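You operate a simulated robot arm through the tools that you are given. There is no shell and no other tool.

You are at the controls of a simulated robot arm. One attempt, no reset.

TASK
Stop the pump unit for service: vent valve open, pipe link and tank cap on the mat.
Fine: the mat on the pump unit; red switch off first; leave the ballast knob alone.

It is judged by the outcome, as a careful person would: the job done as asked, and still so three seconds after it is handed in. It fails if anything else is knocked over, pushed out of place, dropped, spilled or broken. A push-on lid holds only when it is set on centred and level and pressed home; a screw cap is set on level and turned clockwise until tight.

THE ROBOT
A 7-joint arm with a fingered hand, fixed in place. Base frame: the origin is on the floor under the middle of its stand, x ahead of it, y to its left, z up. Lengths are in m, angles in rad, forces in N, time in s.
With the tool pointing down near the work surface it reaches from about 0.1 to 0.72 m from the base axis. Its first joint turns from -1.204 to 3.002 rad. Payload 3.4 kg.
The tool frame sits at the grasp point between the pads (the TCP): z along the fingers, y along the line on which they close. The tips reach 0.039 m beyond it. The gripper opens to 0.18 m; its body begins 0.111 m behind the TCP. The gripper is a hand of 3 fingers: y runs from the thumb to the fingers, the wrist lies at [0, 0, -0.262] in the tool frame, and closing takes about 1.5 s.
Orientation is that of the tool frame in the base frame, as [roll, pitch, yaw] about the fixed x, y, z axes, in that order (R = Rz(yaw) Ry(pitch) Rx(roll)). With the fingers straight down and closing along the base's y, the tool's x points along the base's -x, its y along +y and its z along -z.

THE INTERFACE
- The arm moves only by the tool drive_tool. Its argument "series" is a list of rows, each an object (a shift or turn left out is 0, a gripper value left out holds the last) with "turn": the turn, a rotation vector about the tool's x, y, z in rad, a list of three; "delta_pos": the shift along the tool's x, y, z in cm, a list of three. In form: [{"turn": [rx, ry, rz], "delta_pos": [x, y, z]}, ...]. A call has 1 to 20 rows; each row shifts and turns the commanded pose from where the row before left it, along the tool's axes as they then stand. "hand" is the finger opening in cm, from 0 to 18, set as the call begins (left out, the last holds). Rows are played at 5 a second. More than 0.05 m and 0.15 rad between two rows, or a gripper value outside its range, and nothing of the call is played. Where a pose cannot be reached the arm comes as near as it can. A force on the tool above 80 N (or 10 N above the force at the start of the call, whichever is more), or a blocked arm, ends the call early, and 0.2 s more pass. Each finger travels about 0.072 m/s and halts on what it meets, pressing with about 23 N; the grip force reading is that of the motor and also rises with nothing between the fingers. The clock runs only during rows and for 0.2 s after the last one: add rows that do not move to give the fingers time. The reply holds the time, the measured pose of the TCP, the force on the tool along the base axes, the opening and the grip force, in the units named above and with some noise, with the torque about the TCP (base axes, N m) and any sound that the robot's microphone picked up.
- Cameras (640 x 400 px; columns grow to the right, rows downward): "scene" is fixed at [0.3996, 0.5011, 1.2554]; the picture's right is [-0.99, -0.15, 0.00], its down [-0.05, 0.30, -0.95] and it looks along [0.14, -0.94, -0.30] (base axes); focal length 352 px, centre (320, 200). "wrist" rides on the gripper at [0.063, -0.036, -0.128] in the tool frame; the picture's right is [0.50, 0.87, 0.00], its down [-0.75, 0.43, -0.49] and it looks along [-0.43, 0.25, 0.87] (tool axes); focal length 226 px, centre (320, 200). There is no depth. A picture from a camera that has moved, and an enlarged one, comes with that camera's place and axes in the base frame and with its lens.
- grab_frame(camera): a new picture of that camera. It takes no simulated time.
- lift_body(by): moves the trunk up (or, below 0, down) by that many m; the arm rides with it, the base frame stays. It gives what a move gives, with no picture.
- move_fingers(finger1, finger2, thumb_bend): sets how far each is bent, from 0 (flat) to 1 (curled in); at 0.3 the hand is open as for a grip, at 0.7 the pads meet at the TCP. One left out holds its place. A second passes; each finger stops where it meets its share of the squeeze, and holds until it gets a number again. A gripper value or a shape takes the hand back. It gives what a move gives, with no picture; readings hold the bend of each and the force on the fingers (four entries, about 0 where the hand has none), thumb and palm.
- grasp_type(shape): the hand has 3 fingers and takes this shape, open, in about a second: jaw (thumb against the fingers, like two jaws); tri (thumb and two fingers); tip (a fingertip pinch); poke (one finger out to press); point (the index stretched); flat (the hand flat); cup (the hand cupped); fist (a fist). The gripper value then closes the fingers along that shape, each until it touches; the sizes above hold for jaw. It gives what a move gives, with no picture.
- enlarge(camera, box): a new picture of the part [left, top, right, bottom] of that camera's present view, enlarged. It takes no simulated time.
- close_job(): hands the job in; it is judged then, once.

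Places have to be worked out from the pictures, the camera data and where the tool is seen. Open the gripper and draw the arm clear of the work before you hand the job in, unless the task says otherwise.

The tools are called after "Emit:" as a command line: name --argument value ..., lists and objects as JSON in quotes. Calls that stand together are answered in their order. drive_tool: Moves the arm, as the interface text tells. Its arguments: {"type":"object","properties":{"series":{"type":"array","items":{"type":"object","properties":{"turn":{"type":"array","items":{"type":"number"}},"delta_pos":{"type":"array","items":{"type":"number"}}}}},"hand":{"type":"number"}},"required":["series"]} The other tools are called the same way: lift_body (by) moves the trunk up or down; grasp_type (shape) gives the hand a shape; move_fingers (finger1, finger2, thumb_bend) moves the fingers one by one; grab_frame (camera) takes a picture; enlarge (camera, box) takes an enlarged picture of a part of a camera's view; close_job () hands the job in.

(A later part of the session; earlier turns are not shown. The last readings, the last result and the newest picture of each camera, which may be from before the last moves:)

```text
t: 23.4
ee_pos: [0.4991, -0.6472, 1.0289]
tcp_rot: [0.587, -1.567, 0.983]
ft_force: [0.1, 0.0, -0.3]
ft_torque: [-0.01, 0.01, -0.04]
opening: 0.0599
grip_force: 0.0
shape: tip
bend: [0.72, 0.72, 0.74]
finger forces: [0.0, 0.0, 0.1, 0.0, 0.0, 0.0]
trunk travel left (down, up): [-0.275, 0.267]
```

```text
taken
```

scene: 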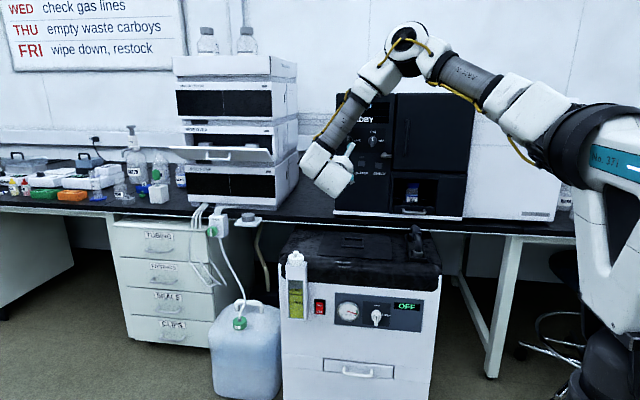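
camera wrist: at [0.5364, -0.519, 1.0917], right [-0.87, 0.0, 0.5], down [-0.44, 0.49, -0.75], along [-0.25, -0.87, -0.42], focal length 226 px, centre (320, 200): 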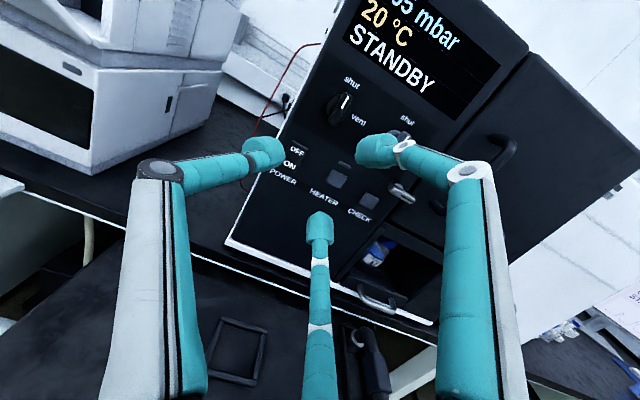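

The tool now points at -y as wanted. I zoom in on the vent knob to refine its position and shape.

Emit:
enlarge --camera "wrist" --box '[290, 60, 430, 160]'

Emit:
enlarge --camera "scene" --box '[335, 90, 415, 180]'

```text
4.00 times, centred on (360, 110) of wrist
camera zoom: at [0.5364, -0.519, 1.0917], right [-0.87, 0.0, 0.5], down [-0.44, 0.49, -0.75], along [-0.25, -0.87, -0.42], focal length 904 px, centre (160, 560)
```

zoom: 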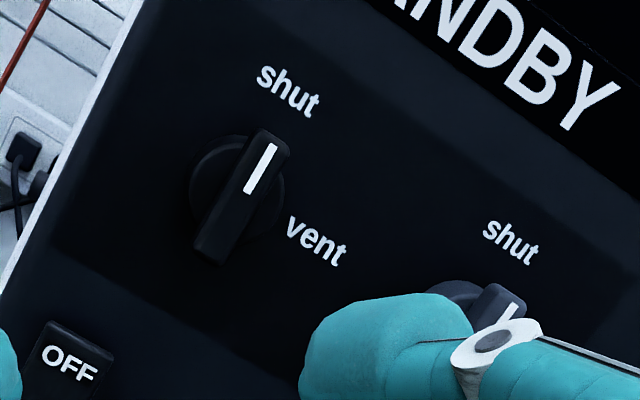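

```text
4.44 times, centred on (375, 135) of scene
camera zoom: at [0.3996, 0.5011, 1.2554], right [-0.99, -0.15, 0.0], down [-0.05, 0.3, -0.95], along [0.14, -0.94, -0.3], focal length 1566 px, centre (76, 489)
```

zoom: 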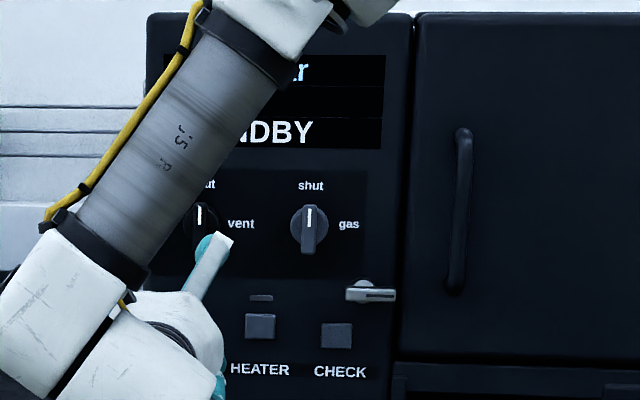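

The vent knob is a bar about 4 cm tall, 1 cm wide, centred near (0.493, -0.81, 1.071). I line the TCP up in front of it at y≈-0.72 and check.

Emit:
drive_tool --series '[{"delta_pos": [2.1, 0.3, 3.4]}, {"delta_pos": [2.1, 0.3, 3.4]}, {}]'

Emit:
grab_frame --camera "wrist"

Emit:
enlarge --camera "scene" --box '[305, 90, 425, 190]'

```text
t: 24.2
ee_pos: [0.4953, -0.716, 1.0702]
tcp_rot: [0.597, -1.569, 0.975]
ft_force: [0.4, -0.2, -0.3]
ft_torque: [0.01, 0.0, 0.02]
opening: 0.0603
grip_force: 0.0
shape: tip
bend: [0.72, 0.72, 0.74]
finger forces: [0.0, 0.0, 0.0, 0.0, 0.0, 0.0]
trunk travel left (down, up): [-0.275, 0.267]
```

```text
taken
camera wrist: at [0.532, -0.5869, 1.1329], right [-0.87, 0.0, 0.5], down [-0.44, 0.49, -0.75], along [-0.25, -0.87, -0.42], focal length 226 px, centre (320, 200)
```

wrist: 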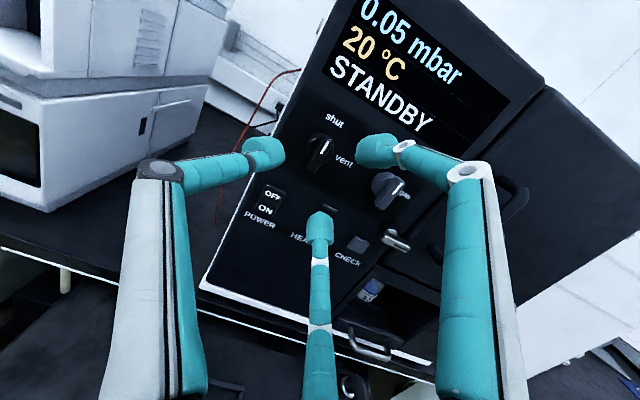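

```text
4.00 times, centred on (365, 140) of scene
camera zoom: at [0.3996, 0.5011, 1.2554], right [-0.99, -0.15, 0.0], down [-0.05, 0.3, -0.95], along [0.14, -0.94, -0.3], focal length 1409 px, centre (140, 440)
```

zoom: 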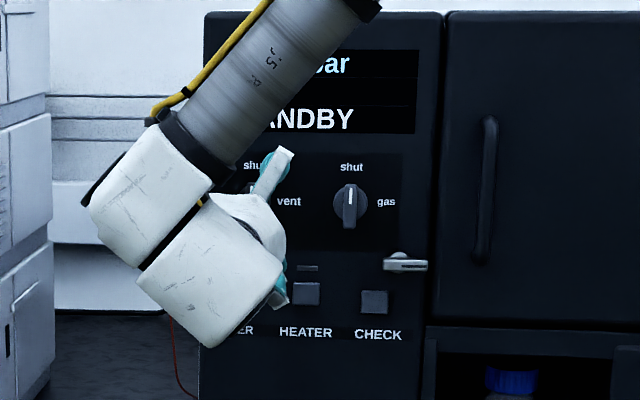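

The knob lies right on the tool axis (about 10 cm ahead). I advance 5 cm so the fingertips begin to straddle it.

Emit:
drive_tool --series '[{"delta_pos": [0.1, 0.1, 2.5]}, {"delta_pos": [0, 0, 2.5]}, {}]'

Emit:
enlarge --camera "wrist" --box '[220, 80, 440, 260]'

Emit:
enlarge --camera "scene" --box '[335, 110, 405, 170]'

```text
t: 25.0
ee_pos: [0.494, -0.7659, 1.0706]
tcp_rot: [0.525, -1.57, 1.044]
ft_force: [-0.4, 0.6, 0.4]
ft_torque: [0.01, -0.02, 0.01]
opening: 0.06
grip_force: 0.1
shape: tip
bend: [0.72, 0.72, 0.74]
finger forces: [0.0, 0.0, 0.0, 0.1, 0.1, 0.0]
trunk travel left (down, up): [-0.275, 0.267]
```

```text
2.22 times, centred on (330, 170) of wrist
camera zoom: at [0.5308, -0.6379, 1.1331], right [-0.87, 0.0, 0.5], down [-0.44, 0.49, -0.75], along [-0.25, -0.87, -0.42], focal length 502 px, centre (298, 267)
```

zoom: 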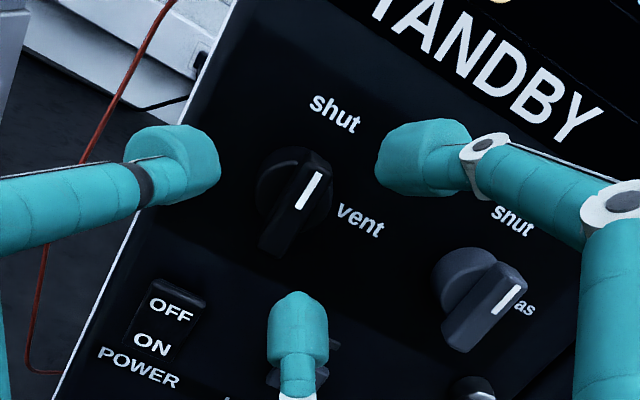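

```text
6.67 times, centred on (370, 140) of scene
camera zoom: at [0.3996, 0.5011, 1.2554], right [-0.99, -0.15, 0.0], down [-0.05, 0.3, -0.95], along [0.14, -0.94, -0.3], focal length 2349 px, centre (-13, 600)
```

zoom: 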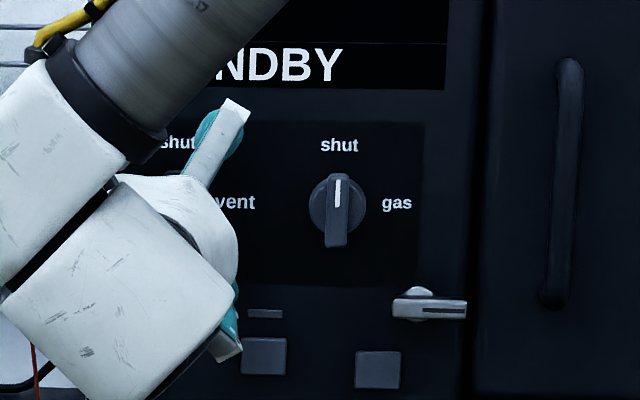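

The knob remains centred, its front about 4.9 cm past the TCP. I advance 1.7 cm so the tips overlap the bar, then close gently.

Emit:
drive_tool --series '[{"delta_pos": [0, 0, 0.9]}, {"delta_pos": [0, 0, 0.8]}, {}]'

Emit:
enlarge --camera "wrist" --box '[220, 80, 440, 260]'

```text
t: 25.8
ee_pos: [0.4922, -0.7821, 1.0704]
tcp_rot: [0.364, -1.567, 1.207]
ft_force: [0.5, 0.1, -0.7]
ft_torque: [0.01, 0.02, -0.02]
opening: 0.0602
grip_force: 0.1
shape: tip
bend: [0.72, 0.72, 0.74]
finger forces: [0.1, 0.0, 0.0, 0.0, 0.0, 0.0]
trunk travel left (down, up): [-0.275, 0.267]
```

```text
2.22 times, centred on (330, 170) of wrist
camera zoom: at [0.5299, -0.6548, 1.133], right [-0.87, 0.0, 0.5], down [-0.44, 0.49, -0.75], along [-0.25, -0.87, -0.43], focal length 502 px, centre (298, 267)
```

zoom: 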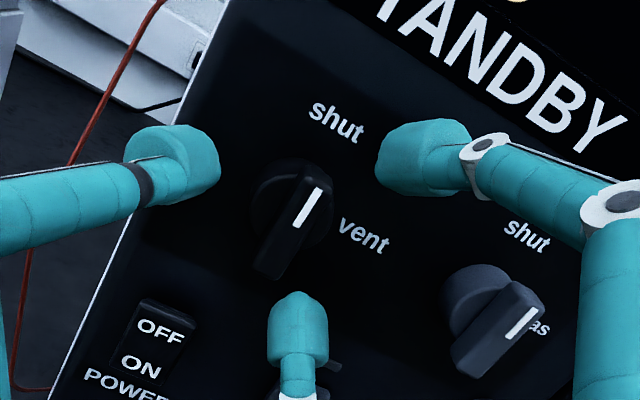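

Fingers straddle the bar evenly. I close the hand onto the knob.

Emit:
drive_tool --hand 2 --series '[{}, {}, {}, {}, {}]'

Emit:
enlarge --camera "wrist" --box '[220, 80, 440, 260]'

```text
t: 27.0
ee_pos: [0.4927, -0.7819, 1.0709]
tcp_rot: [0.436, -1.569, 1.134]
ft_force: [-1.8, 7.0, -2.1]
ft_torque: [0.09, 0.04, -0.05]
opening: 0.0231
grip_force: 22.8
shape: tip
bend: [0.72, 0.72, 0.74]
finger forces: [22.1, 23.5, 0.0, 0.0, 24.9, 0.0]
trunk travel left (down, up): [-0.275, 0.267]
```

```text
2.22 times, centred on (330, 170) of wrist
camera zoom: at [0.5301, -0.6533, 1.1333], right [-0.87, 0.0, 0.5], down [-0.44, 0.49, -0.75], along [-0.25, -0.87, -0.42], focal length 502 px, centre (298, 267)
```

zoom: 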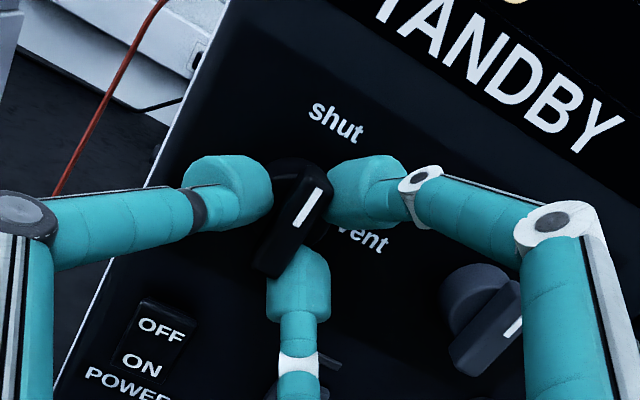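

Grip is firm on all three digits. I turn clockwise (about +tool z) in steps, checking the torque.

Emit:
drive_tool --series '[{"turn": [0, 0, 0.13]}, {"turn": [0, 0, 0.13]}, {"turn": [0, 0, 0.13]}, {"turn": [0, 0, 0.13]}]'

Emit:
enlarge --camera "wrist" --box '[220, 80, 440, 260]'

```text
t: 28.0
ee_pos: [0.4933, -0.7821, 1.0698]
tcp_rot: [-1.572, -1.051, -3.142]
ft_force: [-1.8, 11.4, -6.9]
ft_torque: [0.34, 0.0, -0.05]
opening: 0.0231
grip_force: 23.1
shape: tip
bend: [0.72, 0.72, 0.74]
finger forces: [22.0, 28.2, 0.0, 0.0, 23.7, 0.0]
trunk travel left (down, up): [-0.275, 0.267]
```

```text
2.22 times, centred on (330, 170) of wrist
camera zoom: at [0.494, -0.6534, 1.1426], right [-1.0, 0.0, 0.0], down [0.0, 0.49, -0.87], along [0.0, -0.87, -0.49], focal length 502 px, centre (298, 267)
```

zoom: 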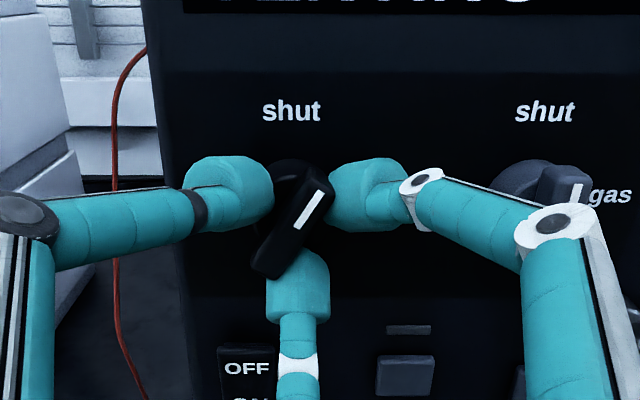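

The knob is turning with the hand (30° so far), torque is small. I continue.

Emit:
drive_tool --series '[{"turn": [0, 0, 0.13]}, {"turn": [0, 0, 0.13]}, {"turn": [0, 0, 0.13]}, {"turn": [0, 0, 0.13]}, {"turn": [0, 0, 0.13]}, {"turn": [0, 0, 0.13]}]'

Emit:
enlarge --camera "wrist" --box '[220, 80, 440, 260]'

```text
t: 29.4
ee_pos: [0.4938, -0.7819, 1.0712]
tcp_rot: [-1.572, -0.27, 3.142]
ft_force: [1.1, 18.7, -11.5]
ft_torque: [0.73, 0.05, 0.2]
opening: 0.0225
grip_force: 23.0
shape: tip
bend: [0.72, 0.72, 0.74]
finger forces: [24.1, 36.4, 0.0, 0.0, 19.0, 0.0]
trunk travel left (down, up): [-0.275, 0.267]
```

```text
2.22 times, centred on (330, 170) of wrist
camera zoom: at [0.443, -0.6535, 1.1226], right [-0.71, 0.0, -0.7], down [0.61, 0.49, -0.62], along [0.35, -0.87, -0.35], focal length 502 px, centre (298, 267)
```

zoom: 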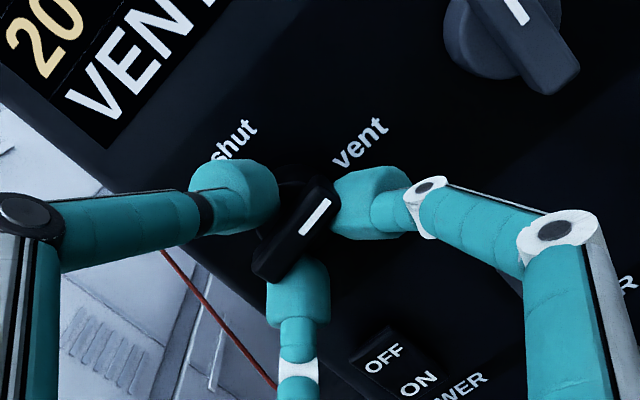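

The display now reads "VENT…". I finish the remaining ~15° so the indicator points at "vent".

Emit:
drive_tool --series '[{"turn": [0, 0, 0.13]}, {"turn": [0, 0, 0.13]}]'

Emit:
grab_frame --camera "wrist"

```text
t: 30.0
ee_pos: [0.4944, -0.782, 1.0706]
tcp_rot: [-1.57, -0.01, -3.139]
ft_force: [4.5, 19.2, -11.5]
ft_torque: [0.69, 0.14, 0.2]
opening: 0.0221
grip_force: 22.6
shape: tip
bend: [0.72, 0.72, 0.75]
finger forces: [28.0, 33.1, 0.1, 0.0, 16.8, 0.0]
trunk travel left (down, up): [-0.275, 0.267]
```

```text
taken
camera wrist: at [0.4321, -0.6534, 1.1079], right [-0.51, 0.0, -0.86], down [0.75, 0.49, -0.44], along [0.43, -0.87, -0.25], focal length 226 px, centre (320, 200)
```

wrist: 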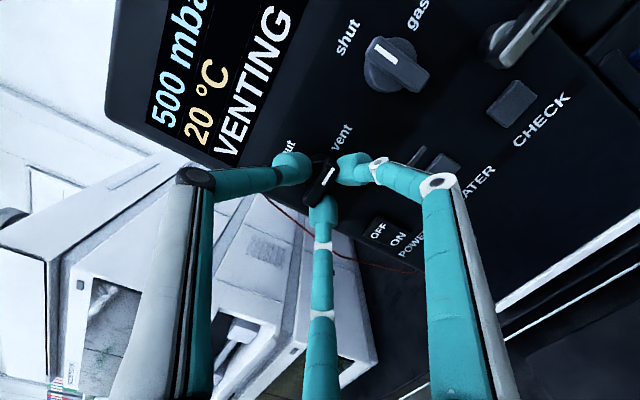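

VENTING at 500 mbar and the indicator points at "vent". I release (open to 6 cm) and back straight out along +y.

Emit:
drive_tool --hand 6 --series '[{}, {}, {}, {}]'

Emit:
drive_tool --series '[{"delta_pos": [0, 0, -1.5]}, {"delta_pos": [0, 0, -2.5]}, {"delta_pos": [0, 0, -3]}, {"delta_pos": [0, 0, -3]}]'

Emit:
grab_frame --camera "wrist"

Emit:
grab_frame --camera "scene"

```text
t: 31.0
ee_pos: [0.4918, -0.7819, 1.0733]
tcp_rot: [-1.566, -0.011, 3.141]
ft_force: [-0.1, 0.3, 0.1]
ft_torque: [0.01, 0.0, 0.01]
opening: 0.0595
grip_force: 0.1
shape: tip
bend: [0.72, 0.72, 0.74]
finger forces: [0.1, 0.1, 0.1, 0.0, 0.0, 0.0]
trunk travel left (down, up): [-0.275, 0.267]
```

```text
t: 32.0
ee_pos: [0.4944, -0.6804, 1.071]
tcp_rot: [-1.566, -0.012, -3.141]
ft_force: [0.7, 0.4, -0.5]
ft_torque: [0.01, 0.02, 0.0]
opening: 0.0596
grip_force: 0.1
shape: tip
bend: [0.72, 0.72, 0.74]
finger forces: [0.0, 0.0, 0.0, 0.0, 0.1, 0.1]
trunk travel left (down, up): [-0.275, 0.267]
```

```text
taken
camera wrist: at [0.4316, -0.5521, 1.1084], right [-0.51, 0.0, -0.86], down [0.75, 0.49, -0.45], along [0.42, -0.87, -0.25], focal length 226 px, centre (320, 200)
```

wrist: 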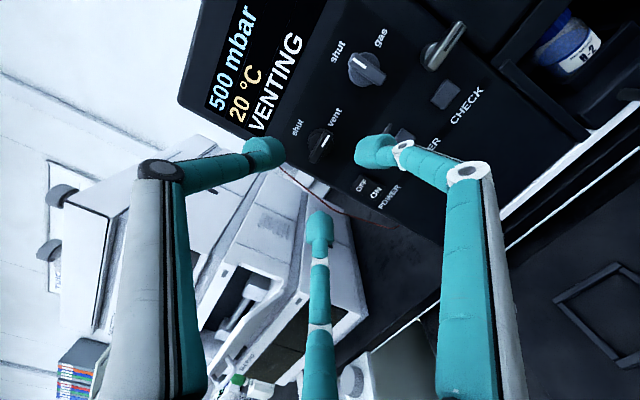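

```text
taken
```

scene: 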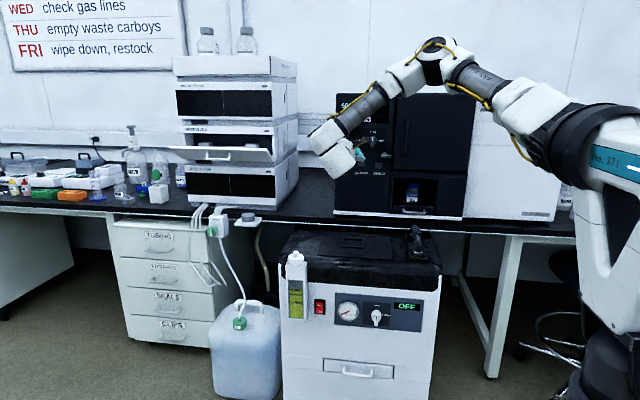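

I verify the vent knob and the pump gauge in close-ups.

Emit:
enlarge --camera "wrist" --box '[220, 20, 440, 200]'

Emit:
enlarge --camera "scene" --box '[270, 220, 450, 332]'

```text
2.22 times, centred on (330, 110) of wrist
camera zoom: at [0.4316, -0.5521, 1.1084], right [-0.51, 0.0, -0.86], down [0.75, 0.49, -0.45], along [0.42, -0.87, -0.25], focal length 502 px, centre (298, 400)
```

zoom: 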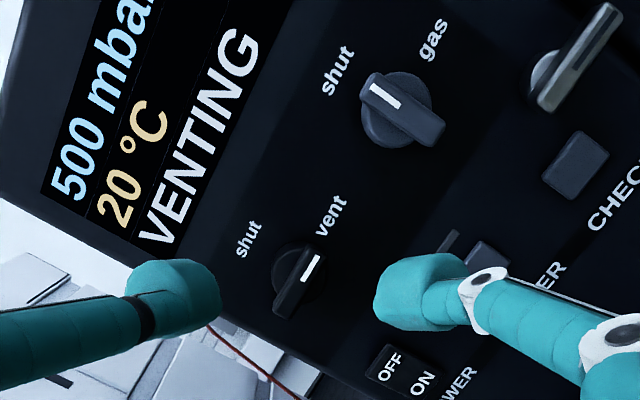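

```text
3.56 times, centred on (360, 276) of scene
camera zoom: at [0.3996, 0.5011, 1.2554], right [-0.99, -0.15, 0.0], down [-0.05, 0.3, -0.95], along [0.14, -0.94, -0.3], focal length 1253 px, centre (178, -70)
```

zoom: 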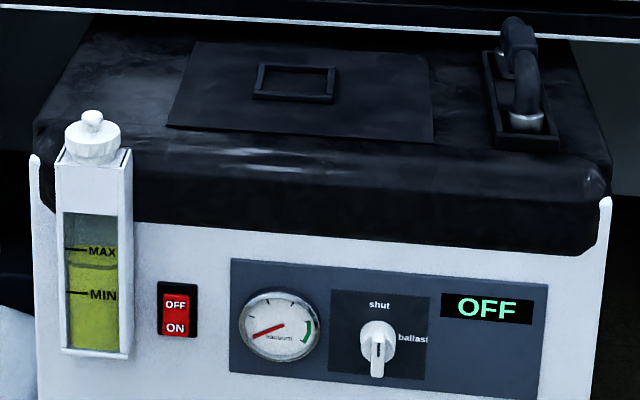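

Vent valve is open (VENTING, gauge back to zero). Now for the pipe link, at about (0.235, -0.70), block top z≈0.78: I start reorienting the tool from pointing at the panel toward pointing down, with the thumb to the +x side.

Emit:
drive_tool --series '[{"delta_pos": [1.5, 0, -2.5]}, {"delta_pos": [1.5, 0, -2.5], "turn": [-0.0749, -0.0758, -0.0921]}, {"turn": [-0.0749, -0.0758, -0.0921]}, {"turn": [-0.0749, -0.0758, -0.0921]}, {"turn": [-0.0749, -0.0758, -0.0921]}, {"turn": [-0.0749, -0.0758, -0.0921]}, {"turn": [-0.0749, -0.0758, -0.0921]}, {}]'

```text
t: 33.8
ee_pos: [0.4621, -0.6315, 1.0703]
tcp_rot: [-2.174, -0.416, -2.539]
ft_force: [0.0, -0.1, 0.7]
ft_torque: [0.01, 0.01, -0.05]
opening: 0.0595
grip_force: 0.1
shape: tip
bend: [0.72, 0.72, 0.74]
finger forces: [0.1, 0.0, 0.0, 0.1, 0.0, 0.1]
trunk travel left (down, up): [-0.275, 0.267]
```

Halfway turned. I translate toward (0.30, -0.60, 0.98) and finish the rotation, changing nothing near objects.

Emit:
drive_tool --series '[{"delta_pos": [1.75, 4.32, -0.56]}, {"delta_pos": [1.75, 4.32, -0.56]}, {"delta_pos": [1.75, 4.32, -0.56]}, {"delta_pos": [1.75, 4.32, -0.56]}, {"turn": [-0.0749, -0.0758, -0.0921]}, {"turn": [-0.0749, -0.0758, -0.0921]}, {"turn": [-0.0749, -0.0758, -0.0921]}, {"turn": [-0.0749, -0.0758, -0.0921]}, {"turn": [-0.0749, -0.0758, -0.0921]}, {"turn": [-0.0749, -0.0758, -0.0921]}, {"turn": [-0.0749, -0.0758, -0.0921]}, {"turn": [-0.0749, -0.0758, -0.0921]}, {}]'

Emit:
grasp_type --shape "jaw"

Emit:
grab_frame --camera "wrist"

Emit:
grab_frame --camera "scene"

```text
t: 36.6
ee_pos: [0.2985, -0.6027, 0.9806]
tcp_rot: [-3.14, -0.207, -1.571]
ft_force: [0.6, -0.8, 0.2]
ft_torque: [0.01, -0.01, 0.02]
opening: 0.0596
grip_force: 0.1
shape: tip
bend: [0.72, 0.72, 0.74]
finger forces: [0.1, 0.1, 0.1, 0.0, 0.0, 0.0]
trunk travel left (down, up): [-0.275, 0.267]
```

```text
t: 37.5
ee_pos: [0.2989, -0.6027, 0.9807]
tcp_rot: [-3.14, -0.207, -1.572]
ft_force: [0.2, 0.2, 0.3]
ft_torque: [0.04, 0.03, 0.04]
opening: 0.1798
grip_force: 0.0
shape: jaw
bend: [0.3, 0.3, 0.3]
finger forces: [0.0, 0.0, 0.1, 0.0, 0.1, 0.1]
trunk travel left (down, up): [-0.275, 0.267]
```

```text
taken
camera wrist: at [0.3363, -0.6366, 1.1187], right [-0.87, -0.49, 0.1], down [-0.44, 0.84, 0.33], along [-0.25, 0.24, -0.94], focal length 226 px, centre (320, 200)
```

wrist: 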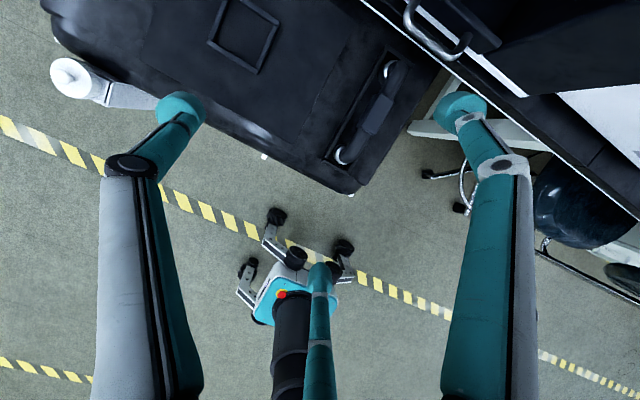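

```text
taken
```

scene: 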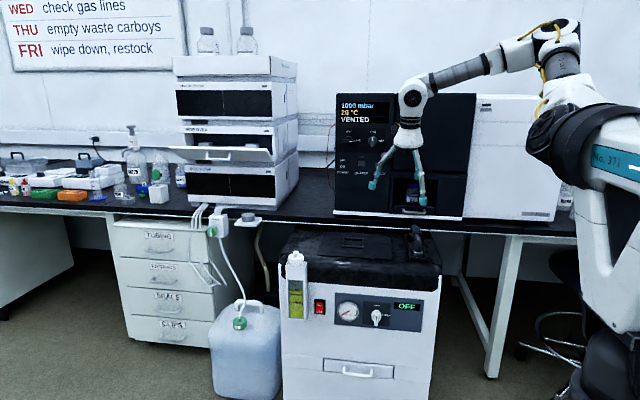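

The instrument reads 1000 mbar, VENTED. I take a closer look at the pipe link from above to refine its position.

Emit:
enlarge --camera "wrist" --box '[310, 40, 430, 180]'

Emit:
enlarge --camera "scene" --box '[390, 215, 450, 265]'

```text
2.86 times, centred on (370, 110) of wrist
camera zoom: at [0.3363, -0.6366, 1.1187], right [-0.87, -0.49, 0.1], down [-0.44, 0.84, 0.33], along [-0.25, 0.24, -0.94], focal length 646 px, centre (177, 457)
```

zoom: 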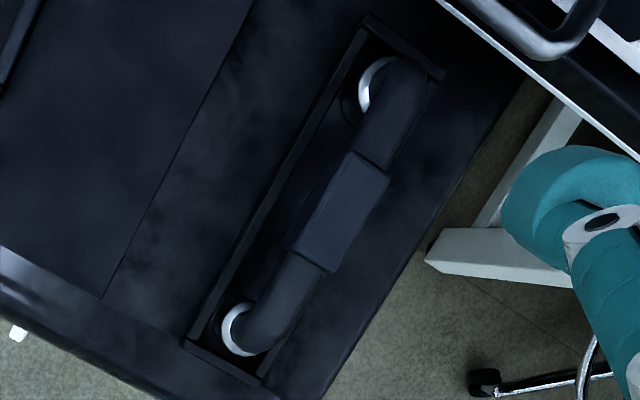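

```text
8.00 times, centred on (420, 240) of scene
camera zoom: at [0.3996, 0.5011, 1.2554], right [-0.99, -0.15, 0.0], down [-0.05, 0.3, -0.95], along [0.14, -0.94, -0.3], focal length 2818 px, centre (-480, -120)
```

zoom: 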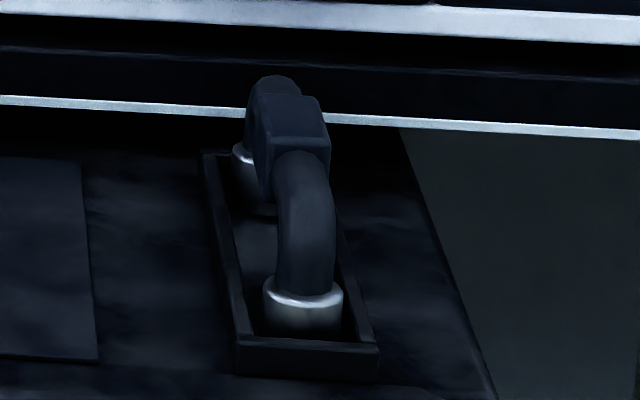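

I need the drawer handle on the instrument (right above the back of the link) located precisely before planning the lift. I zoom in with both cameras.

Emit:
enlarge --camera "scene" --box '[380, 190, 450, 250]'

Emit:
enlarge --camera "wrist" --box '[380, 0, 500, 90]'

```text
6.67 times, centred on (415, 220) of scene
camera zoom: at [0.3996, 0.5011, 1.2554], right [-0.99, -0.15, 0.0], down [-0.05, 0.3, -0.95], along [0.14, -0.94, -0.3], focal length 2349 px, centre (-313, 67)
```

zoom: 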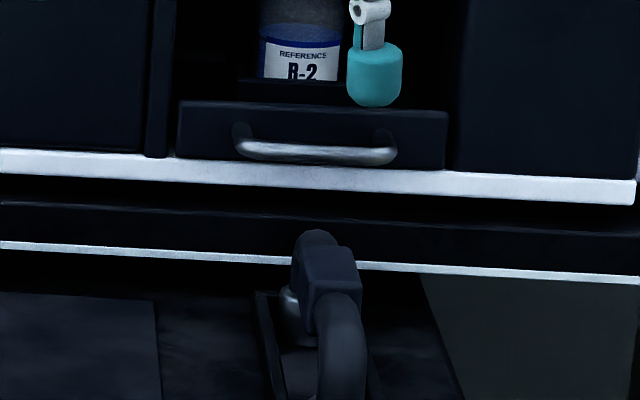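

```text
4.44 times, centred on (440, 45) of wrist
camera zoom: at [0.3363, -0.6366, 1.1187], right [-0.87, -0.49, 0.1], down [-0.44, 0.84, 0.33], along [-0.25, 0.24, -0.94], focal length 1005 px, centre (-213, 889)
```

zoom: 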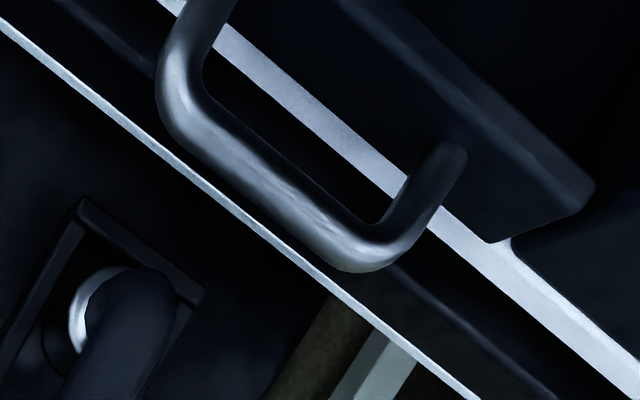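

The drawer handle bar is at (0.235, -0.796, 0.806), x 0.194–0.276; the link's back end is at y≈-0.785, so I can lift about 3.5 cm before I must come toward +y. I move over the link (TCP 0.231, -0.692, 0.88) with the hand at 11 cm.

Emit:
drive_tool --hand 11 --series '[{"delta_pos": [1.66, 1.7, 2.9]}, {"delta_pos": [1.66, 1.7, 2.9]}, {"delta_pos": [1.66, 1.7, 2.9]}, {"delta_pos": [1.66, 1.7, 2.9]}, {}]'

Emit:
grab_frame --camera "wrist"

Emit:
grab_frame --camera "scene"

```text
t: 38.7
ee_pos: [0.2321, -0.6907, 0.881]
tcp_rot: [-3.141, -0.208, -1.57]
ft_force: [-0.6, 0.4, 0.5]
ft_torque: [0.0, 0.02, 0.01]
opening: 0.1105
grip_force: 0.1
shape: jaw
bend: [0.68, 0.68, 0.68]
finger forces: [0.0, 0.1, 0.0, 0.1, 0.0, 0.1]
trunk travel left (down, up): [-0.275, 0.267]
```

```text
taken
camera wrist: at [0.2685, -0.7251, 1.0192], right [-0.87, -0.49, 0.1], down [-0.44, 0.84, 0.33], along [-0.25, 0.24, -0.94], focal length 226 px, centre (320, 200)
```

wrist: 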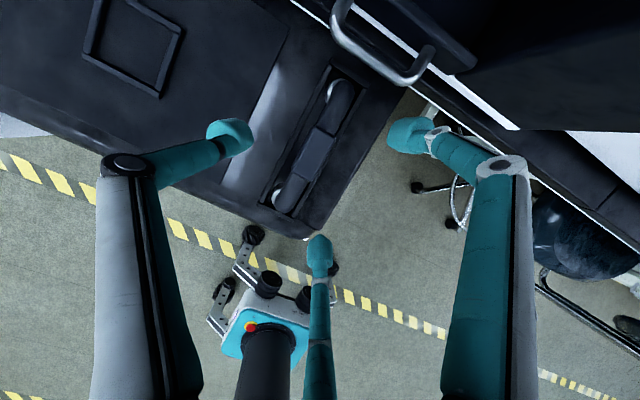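

```text
taken
```

scene: 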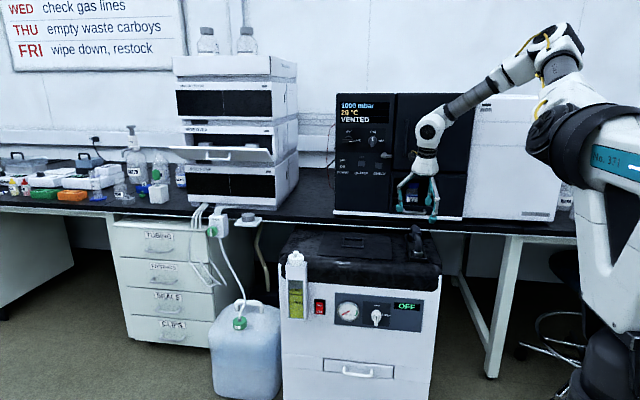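

The arm reaches straight over the link. I descend vertically in two stages, first to TCP z≈0.80, checking alignment.

Emit:
drive_tool --series '[{"delta_pos": [-0.56, 0, 2.667]}, {"delta_pos": [-0.56, 0, 2.667]}, {"delta_pos": [-0.54, 0, 2.6]}, {}]'

Emit:
grab_frame --camera "wrist"

Emit:
enlarge --camera "scene" --box '[380, 175, 460, 255]'

```text
t: 39.7
ee_pos: [0.2319, -0.691, 0.7996]
tcp_rot: [-3.14, -0.207, -1.571]
ft_force: [-0.3, -0.3, 0.5]
ft_torque: [-0.01, 0.01, 0.0]
opening: 0.1105
grip_force: 0.0
shape: jaw
bend: [0.68, 0.68, 0.68]
finger forces: [0.0, 0.0, 0.0, 0.0, 0.1, 0.1]
trunk travel left (down, up): [-0.275, 0.267]
```

```text
taken
camera wrist: at [0.269, -0.7255, 0.9381], right [-0.87, -0.49, 0.1], down [-0.44, 0.84, 0.33], along [-0.24, 0.24, -0.94], focal length 226 px, centre (320, 200)
```

wrist: 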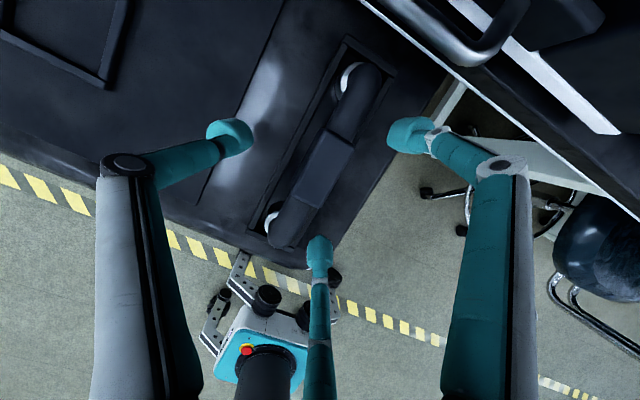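

```text
5.00 times, centred on (420, 215) of scene
camera zoom: at [0.3996, 0.5011, 1.2554], right [-0.99, -0.15, 0.0], down [-0.05, 0.3, -0.95], along [0.14, -0.94, -0.3], focal length 1762 px, centre (-180, 125)
```

zoom: 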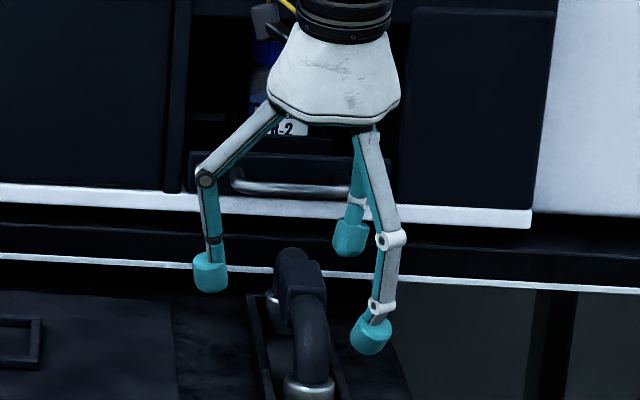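

Alignment is good: thumb on the mat side, two fingers on the far side of the block. I descend the last 2.5 cm and close.

Emit:
drive_tool --series '[{"delta_pos": [-0.26, 0, 1.25]}, {"delta_pos": [-0.264, 0, 1.246]}, {}]'

Emit:
drive_tool --hand 2 --series '[{}, {}, {}, {}, {}, {}, {}, {}]'

Emit:
grab_frame --camera "wrist"

Emit:
enlarge --camera "scene" --box '[380, 185, 460, 265]'

```text
t: 40.5
ee_pos: [0.2329, -0.6921, 0.7727]
tcp_rot: [-3.139, -0.208, -1.571]
ft_force: [-0.2, 0.0, 0.4]
ft_torque: [-0.01, 0.01, -0.02]
opening: 0.1104
grip_force: 0.0
shape: jaw
bend: [0.68, 0.68, 0.68]
finger forces: [0.0, 0.0, 0.0, 0.0, 0.1, 0.0]
trunk travel left (down, up): [-0.275, 0.267]
```

```text
t: 42.3
ee_pos: [0.2332, -0.6929, 0.773]
tcp_rot: [-3.141, -0.207, -1.571]
ft_force: [5.4, -0.2, -2.5]
ft_torque: [-0.07, -0.3, 0.12]
opening: 0.0209
grip_force: 23.3
shape: jaw
bend: [0.73, 0.73, 0.73]
finger forces: [0.0, 20.5, 0.0, 0.0, 23.8, 0.0]
trunk travel left (down, up): [-0.275, 0.267]
```

```text
taken
camera wrist: at [0.2708, -0.7269, 0.9119], right [-0.87, -0.49, 0.1], down [-0.44, 0.84, 0.33], along [-0.24, 0.24, -0.94], focal length 226 px, centre (320, 200)
```

wrist: 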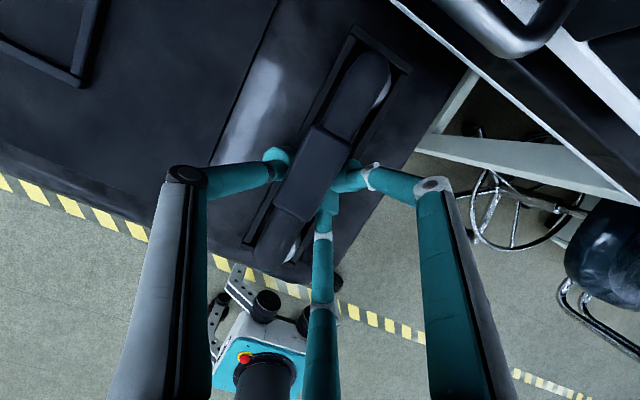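

```text
5.00 times, centred on (420, 225) of scene
camera zoom: at [0.3996, 0.5011, 1.2554], right [-0.99, -0.15, 0.0], down [-0.05, 0.3, -0.95], along [0.14, -0.94, -0.3], focal length 1762 px, centre (-180, 75)
```

zoom: 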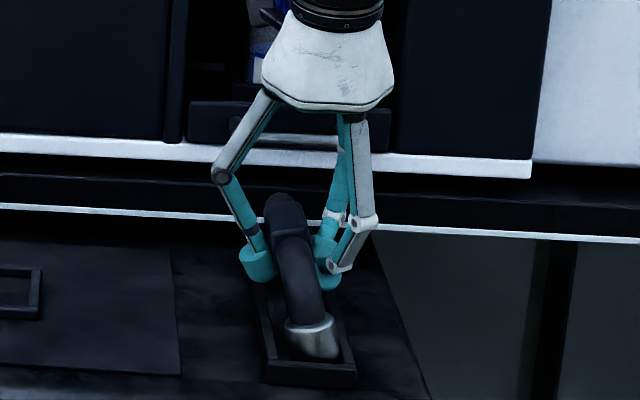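

The link has been pushed leaning toward +x: the tips closed slightly below the block's mid-height and finger 1 isn't touching. I ease the fingers open a little to let it settle, and look.

Emit:
drive_tool --hand 4 --series '[{}, {}, {}]'

Emit:
enlarge --camera "scene" --box '[390, 205, 450, 265]'

Emit:
enlarge --camera "wrist" --box '[220, 20, 440, 280]'

```text
t: 43.1
ee_pos: [0.2333, -0.6921, 0.7733]
tcp_rot: [-3.142, -0.208, -1.571]
ft_force: [-1.1, -0.1, 0.2]
ft_torque: [0.03, 0.02, 0.02]
opening: 0.0395
grip_force: 0.0
shape: jaw
bend: [0.72, 0.72, 0.74]
finger forces: [0.6, 0.0, 0.0, 0.0, 0.0, 0.0]
trunk travel left (down, up): [-0.275, 0.267]
```

```text
6.67 times, centred on (420, 235) of scene
camera zoom: at [0.3996, 0.5011, 1.2554], right [-0.99, -0.15, 0.0], down [-0.05, 0.3, -0.95], along [0.14, -0.94, -0.3], focal length 2349 px, centre (-347, -33)
```

zoom: 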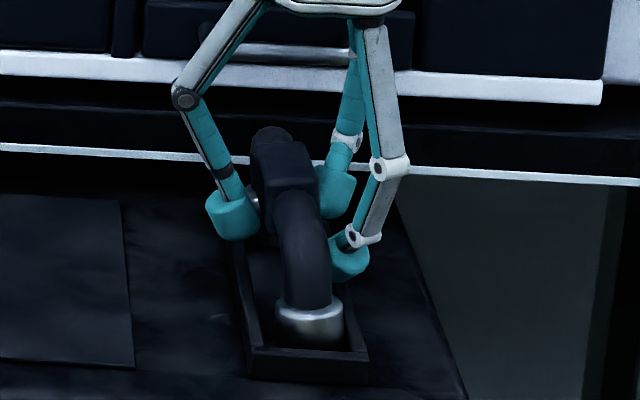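

```text
1.54 times, centred on (330, 150) of wrist
camera zoom: at [0.2697, -0.7269, 0.9122], right [-0.87, -0.49, 0.1], down [-0.43, 0.84, 0.33], along [-0.25, 0.24, -0.94], focal length 348 px, centre (305, 277)
```

zoom: 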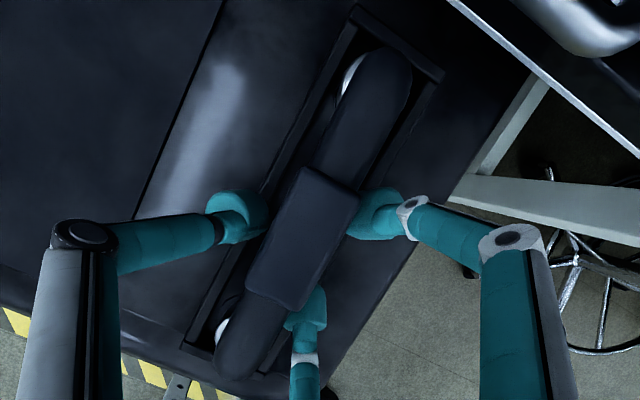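

The link dropped back upright when released. I open to 7 cm, raise the TCP to z≈0.79 (tips at block mid-height) and shift 1.2 cm toward -x, so that at 2 cm the two fingers just back the block and the thumb does the squeezing.

Emit:
drive_tool --hand 7 --series '[{}, {}, {"delta_pos": [0.18, 0.61, -0.83]}, {"delta_pos": [0.17, 0.62, -0.83]}, {}]'

Emit:
enlarge --camera "wrist" --box '[220, 20, 440, 280]'

Emit:
enlarge --camera "scene" --box '[390, 205, 450, 265]'

```text
t: 44.3
ee_pos: [0.2206, -0.6927, 0.7902]
tcp_rot: [3.142, -0.208, -1.569]
ft_force: [0.6, 0.3, -0.7]
ft_torque: [0.01, 0.0, 0.02]
opening: 0.0696
grip_force: 0.0
shape: jaw
bend: [0.72, 0.72, 0.74]
finger forces: [0.1, 0.1, 0.0, 0.1, 0.0, 0.0]
trunk travel left (down, up): [-0.275, 0.267]
```

```text
1.54 times, centred on (330, 150) of wrist
camera zoom: at [0.2568, -0.7269, 0.9288], right [-0.87, -0.49, 0.1], down [-0.44, 0.84, 0.33], along [-0.25, 0.24, -0.94], focal length 348 px, centre (305, 277)
```

zoom: 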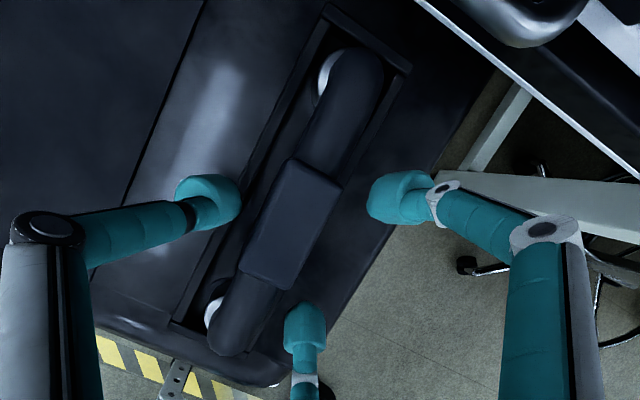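

```text
6.67 times, centred on (420, 235) of scene
camera zoom: at [0.3996, 0.5011, 1.2554], right [-0.99, -0.15, 0.0], down [-0.05, 0.3, -0.95], along [0.14, -0.94, -0.3], focal length 2349 px, centre (-347, -33)
```

zoom: 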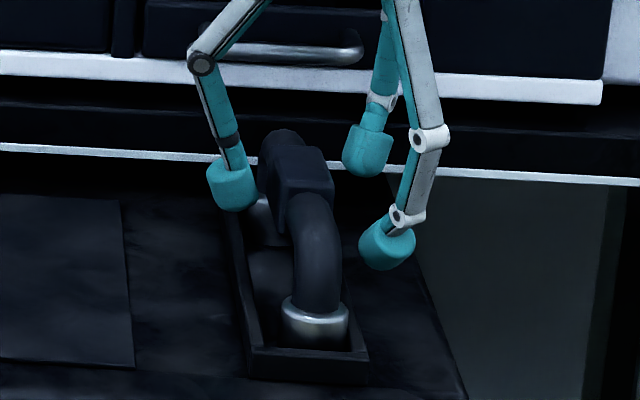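

Link stands upright between the fingers with even gaps. I close to 2 cm with waiting rows.

Emit:
drive_tool --hand 2 --series '[{}, {}, {}, {}, {}]'

Emit:
enlarge --camera "wrist" --box '[220, 20, 440, 280]'

Emit:
enlarge --camera "scene" --box '[390, 205, 450, 265]'

```text
t: 45.5
ee_pos: [0.2193, -0.6929, 0.7895]
tcp_rot: [3.141, -0.208, -1.571]
ft_force: [-0.2, -0.1, -0.3]
ft_torque: [0.0, -0.03, 0.01]
opening: 0.0262
grip_force: 23.1
shape: jaw
bend: [0.72, 0.72, 0.74]
finger forces: [18.4, 18.3, 0.1, 0.1, 23.1, 0.0]
trunk travel left (down, up): [-0.275, 0.267]
```

```text
1.54 times, centred on (330, 150) of wrist
camera zoom: at [0.2568, -0.7269, 0.9284], right [-0.87, -0.49, 0.1], down [-0.44, 0.84, 0.33], along [-0.25, 0.24, -0.94], focal length 348 px, centre (305, 277)
```

zoom: 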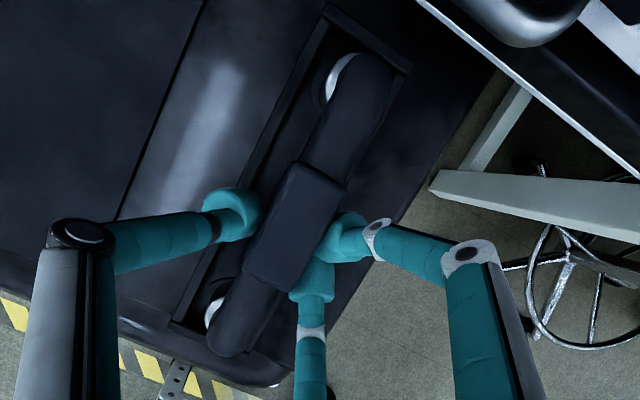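

```text
6.67 times, centred on (420, 235) of scene
camera zoom: at [0.3996, 0.5011, 1.2554], right [-0.99, -0.15, 0.0], down [-0.05, 0.3, -0.95], along [0.14, -0.94, -0.3], focal length 2349 px, centre (-347, -33)
```

zoom: 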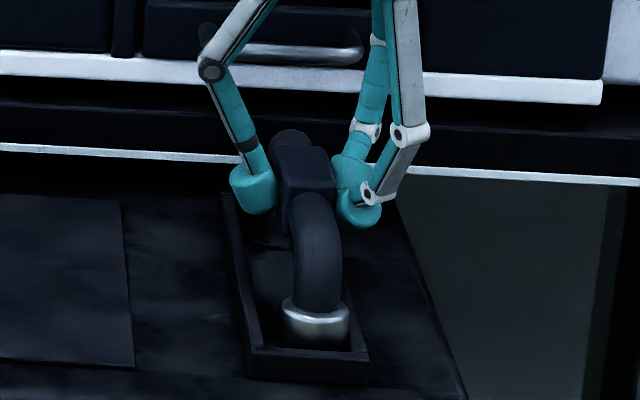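

All three digits press evenly and the link is upright. I lift straight up 3 cm in small steps.

Emit:
drive_tool --series '[{"delta_pos": [0.123, 0, -0.587]}, {"delta_pos": [0.123, 0, -0.587]}, {"delta_pos": [0.123, 0, -0.587]}, {"delta_pos": [0.123, 0, -0.587]}, {"delta_pos": [0.123, 0, -0.587]}]'

Emit:
enlarge --camera "scene" --box '[390, 205, 450, 265]'

Emit:
enlarge --camera "wrist" --box '[220, 20, 440, 280]'

```text
t: 46.7
ee_pos: [0.2194, -0.6926, 0.822]
tcp_rot: [-3.139, -0.209, -1.57]
ft_force: [0.1, -0.3, -2.8]
ft_torque: [0.05, 0.02, 0.04]
opening: 0.0257
grip_force: 23.1
shape: jaw
bend: [0.72, 0.72, 0.74]
finger forces: [19.4, 19.6, 0.0, 0.0, 23.0, 0.0]
trunk travel left (down, up): [-0.275, 0.267]
```

```text
6.67 times, centred on (420, 235) of scene
camera zoom: at [0.3996, 0.5011, 1.2554], right [-0.99, -0.15, 0.0], down [-0.05, 0.3, -0.95], along [0.14, -0.94, -0.3], focal length 2349 px, centre (-347, -33)
```

zoom: 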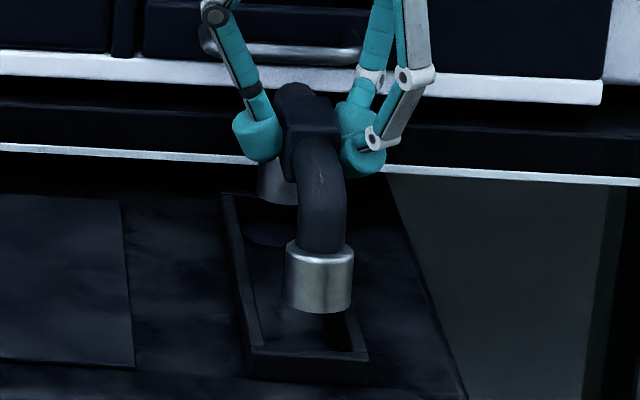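

```text
1.54 times, centred on (330, 150) of wrist
camera zoom: at [0.2572, -0.7266, 0.959], right [-0.87, -0.49, 0.1], down [-0.44, 0.84, 0.33], along [-0.24, 0.24, -0.94], focal length 348 px, centre (305, 277)
```

zoom: 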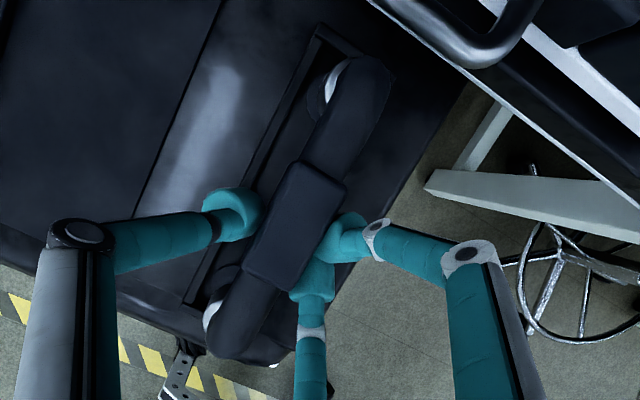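

The link is out of its ports, held level, about 3 N. I come toward +y while rising, to clear the drawer handle, then go up.

Emit:
drive_tool --series '[{"delta_pos": [-0.876, 0, -0.695]}, {"delta_pos": [-0.876, 0, -0.695]}, {"delta_pos": [-0.876, 0, -0.695]}, {"delta_pos": [-0.876, 0, -0.695]}, {"delta_pos": [0.41, 0, -1.957]}, {"delta_pos": [0.41, 0, -1.957]}, {}]'

Emit:
grab_frame --camera "wrist"

Emit:
grab_frame --camera "scene"

```text
t: 48.3
ee_pos: [0.2198, -0.652, 0.8816]
tcp_rot: [3.141, -0.206, -1.57]
ft_force: [0.5, 0.4, -2.2]
ft_torque: [0.04, 0.02, -0.01]
opening: 0.0259
grip_force: 23.6
shape: jaw
bend: [0.72, 0.72, 0.74]
finger forces: [19.4, 19.7, 0.0, 0.0, 23.0, 0.0]
trunk travel left (down, up): [-0.275, 0.267]
```

```text
taken
camera wrist: at [0.2569, -0.6862, 1.019], right [-0.87, -0.49, 0.1], down [-0.44, 0.84, 0.33], along [-0.25, 0.24, -0.94], focal length 226 px, centre (320, 200)
```

wrist: 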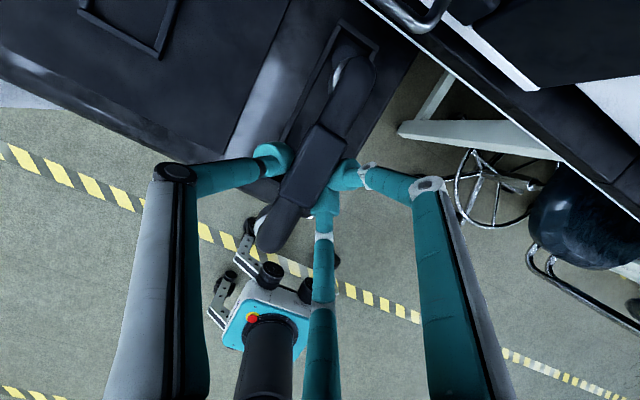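

```text
taken
```

scene: 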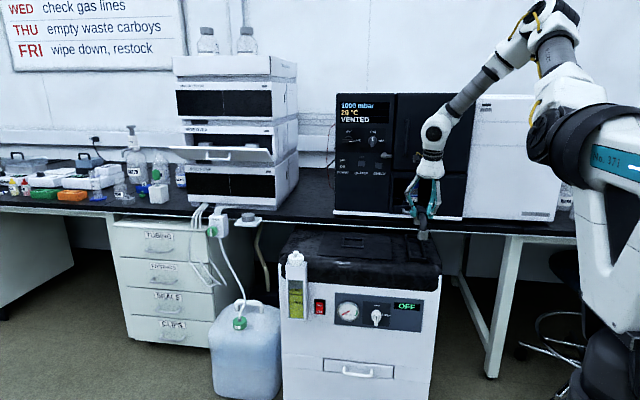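

Held steady. I move +x 13 cm to hover over the mat's right part and look at the mat from there.

Emit:
drive_tool --series '[{"delta_pos": [0, -3.25, 0]}, {"delta_pos": [0, -3.25, 0]}, {"delta_pos": [0, -3.25, 0]}, {"delta_pos": [0, -3.25, 0]}, {}]'

Emit:
grab_frame --camera "wrist"

Emit:
enlarge --camera "scene" --box '[330, 190, 450, 270]'

```text
t: 49.5
ee_pos: [0.3496, -0.6518, 0.8798]
tcp_rot: [-3.139, -0.208, -1.573]
ft_force: [-0.2, -1.0, -2.4]
ft_torque: [0.03, 0.01, -0.01]
opening: 0.0259
grip_force: 23.0
shape: jaw
bend: [0.72, 0.72, 0.74]
finger forces: [20.5, 20.5, 0.0, 0.0, 23.2, 0.0]
trunk travel left (down, up): [-0.275, 0.267]
```

```text
taken
camera wrist: at [0.3871, -0.6854, 1.0183], right [-0.87, -0.49, 0.1], down [-0.44, 0.84, 0.33], along [-0.24, 0.24, -0.94], focal length 226 px, centre (320, 200)
```

wrist: 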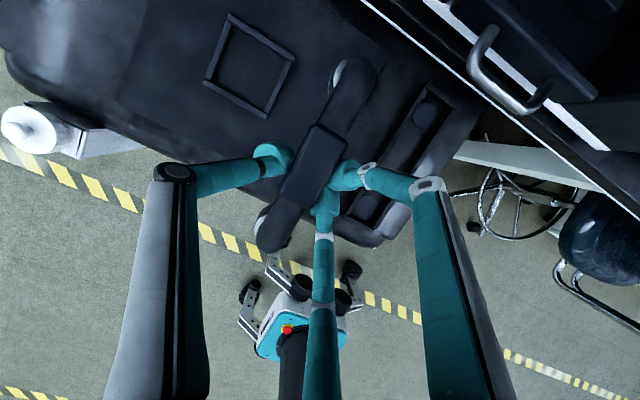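

```text
5.00 times, centred on (390, 230) of scene
camera zoom: at [0.3996, 0.5011, 1.2554], right [-0.99, -0.15, 0.0], down [-0.05, 0.3, -0.95], along [0.14, -0.94, -0.3], focal length 1762 px, centre (-30, 50)
```

zoom: 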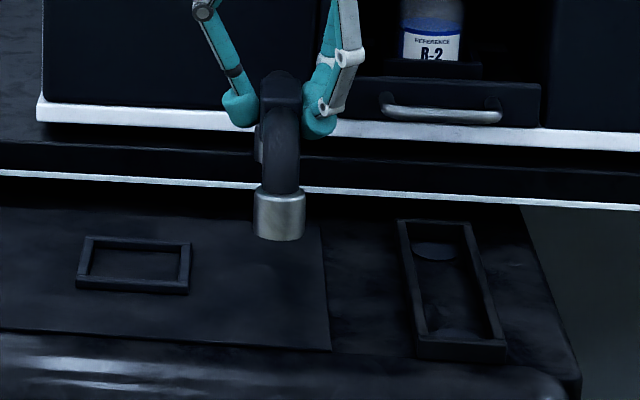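

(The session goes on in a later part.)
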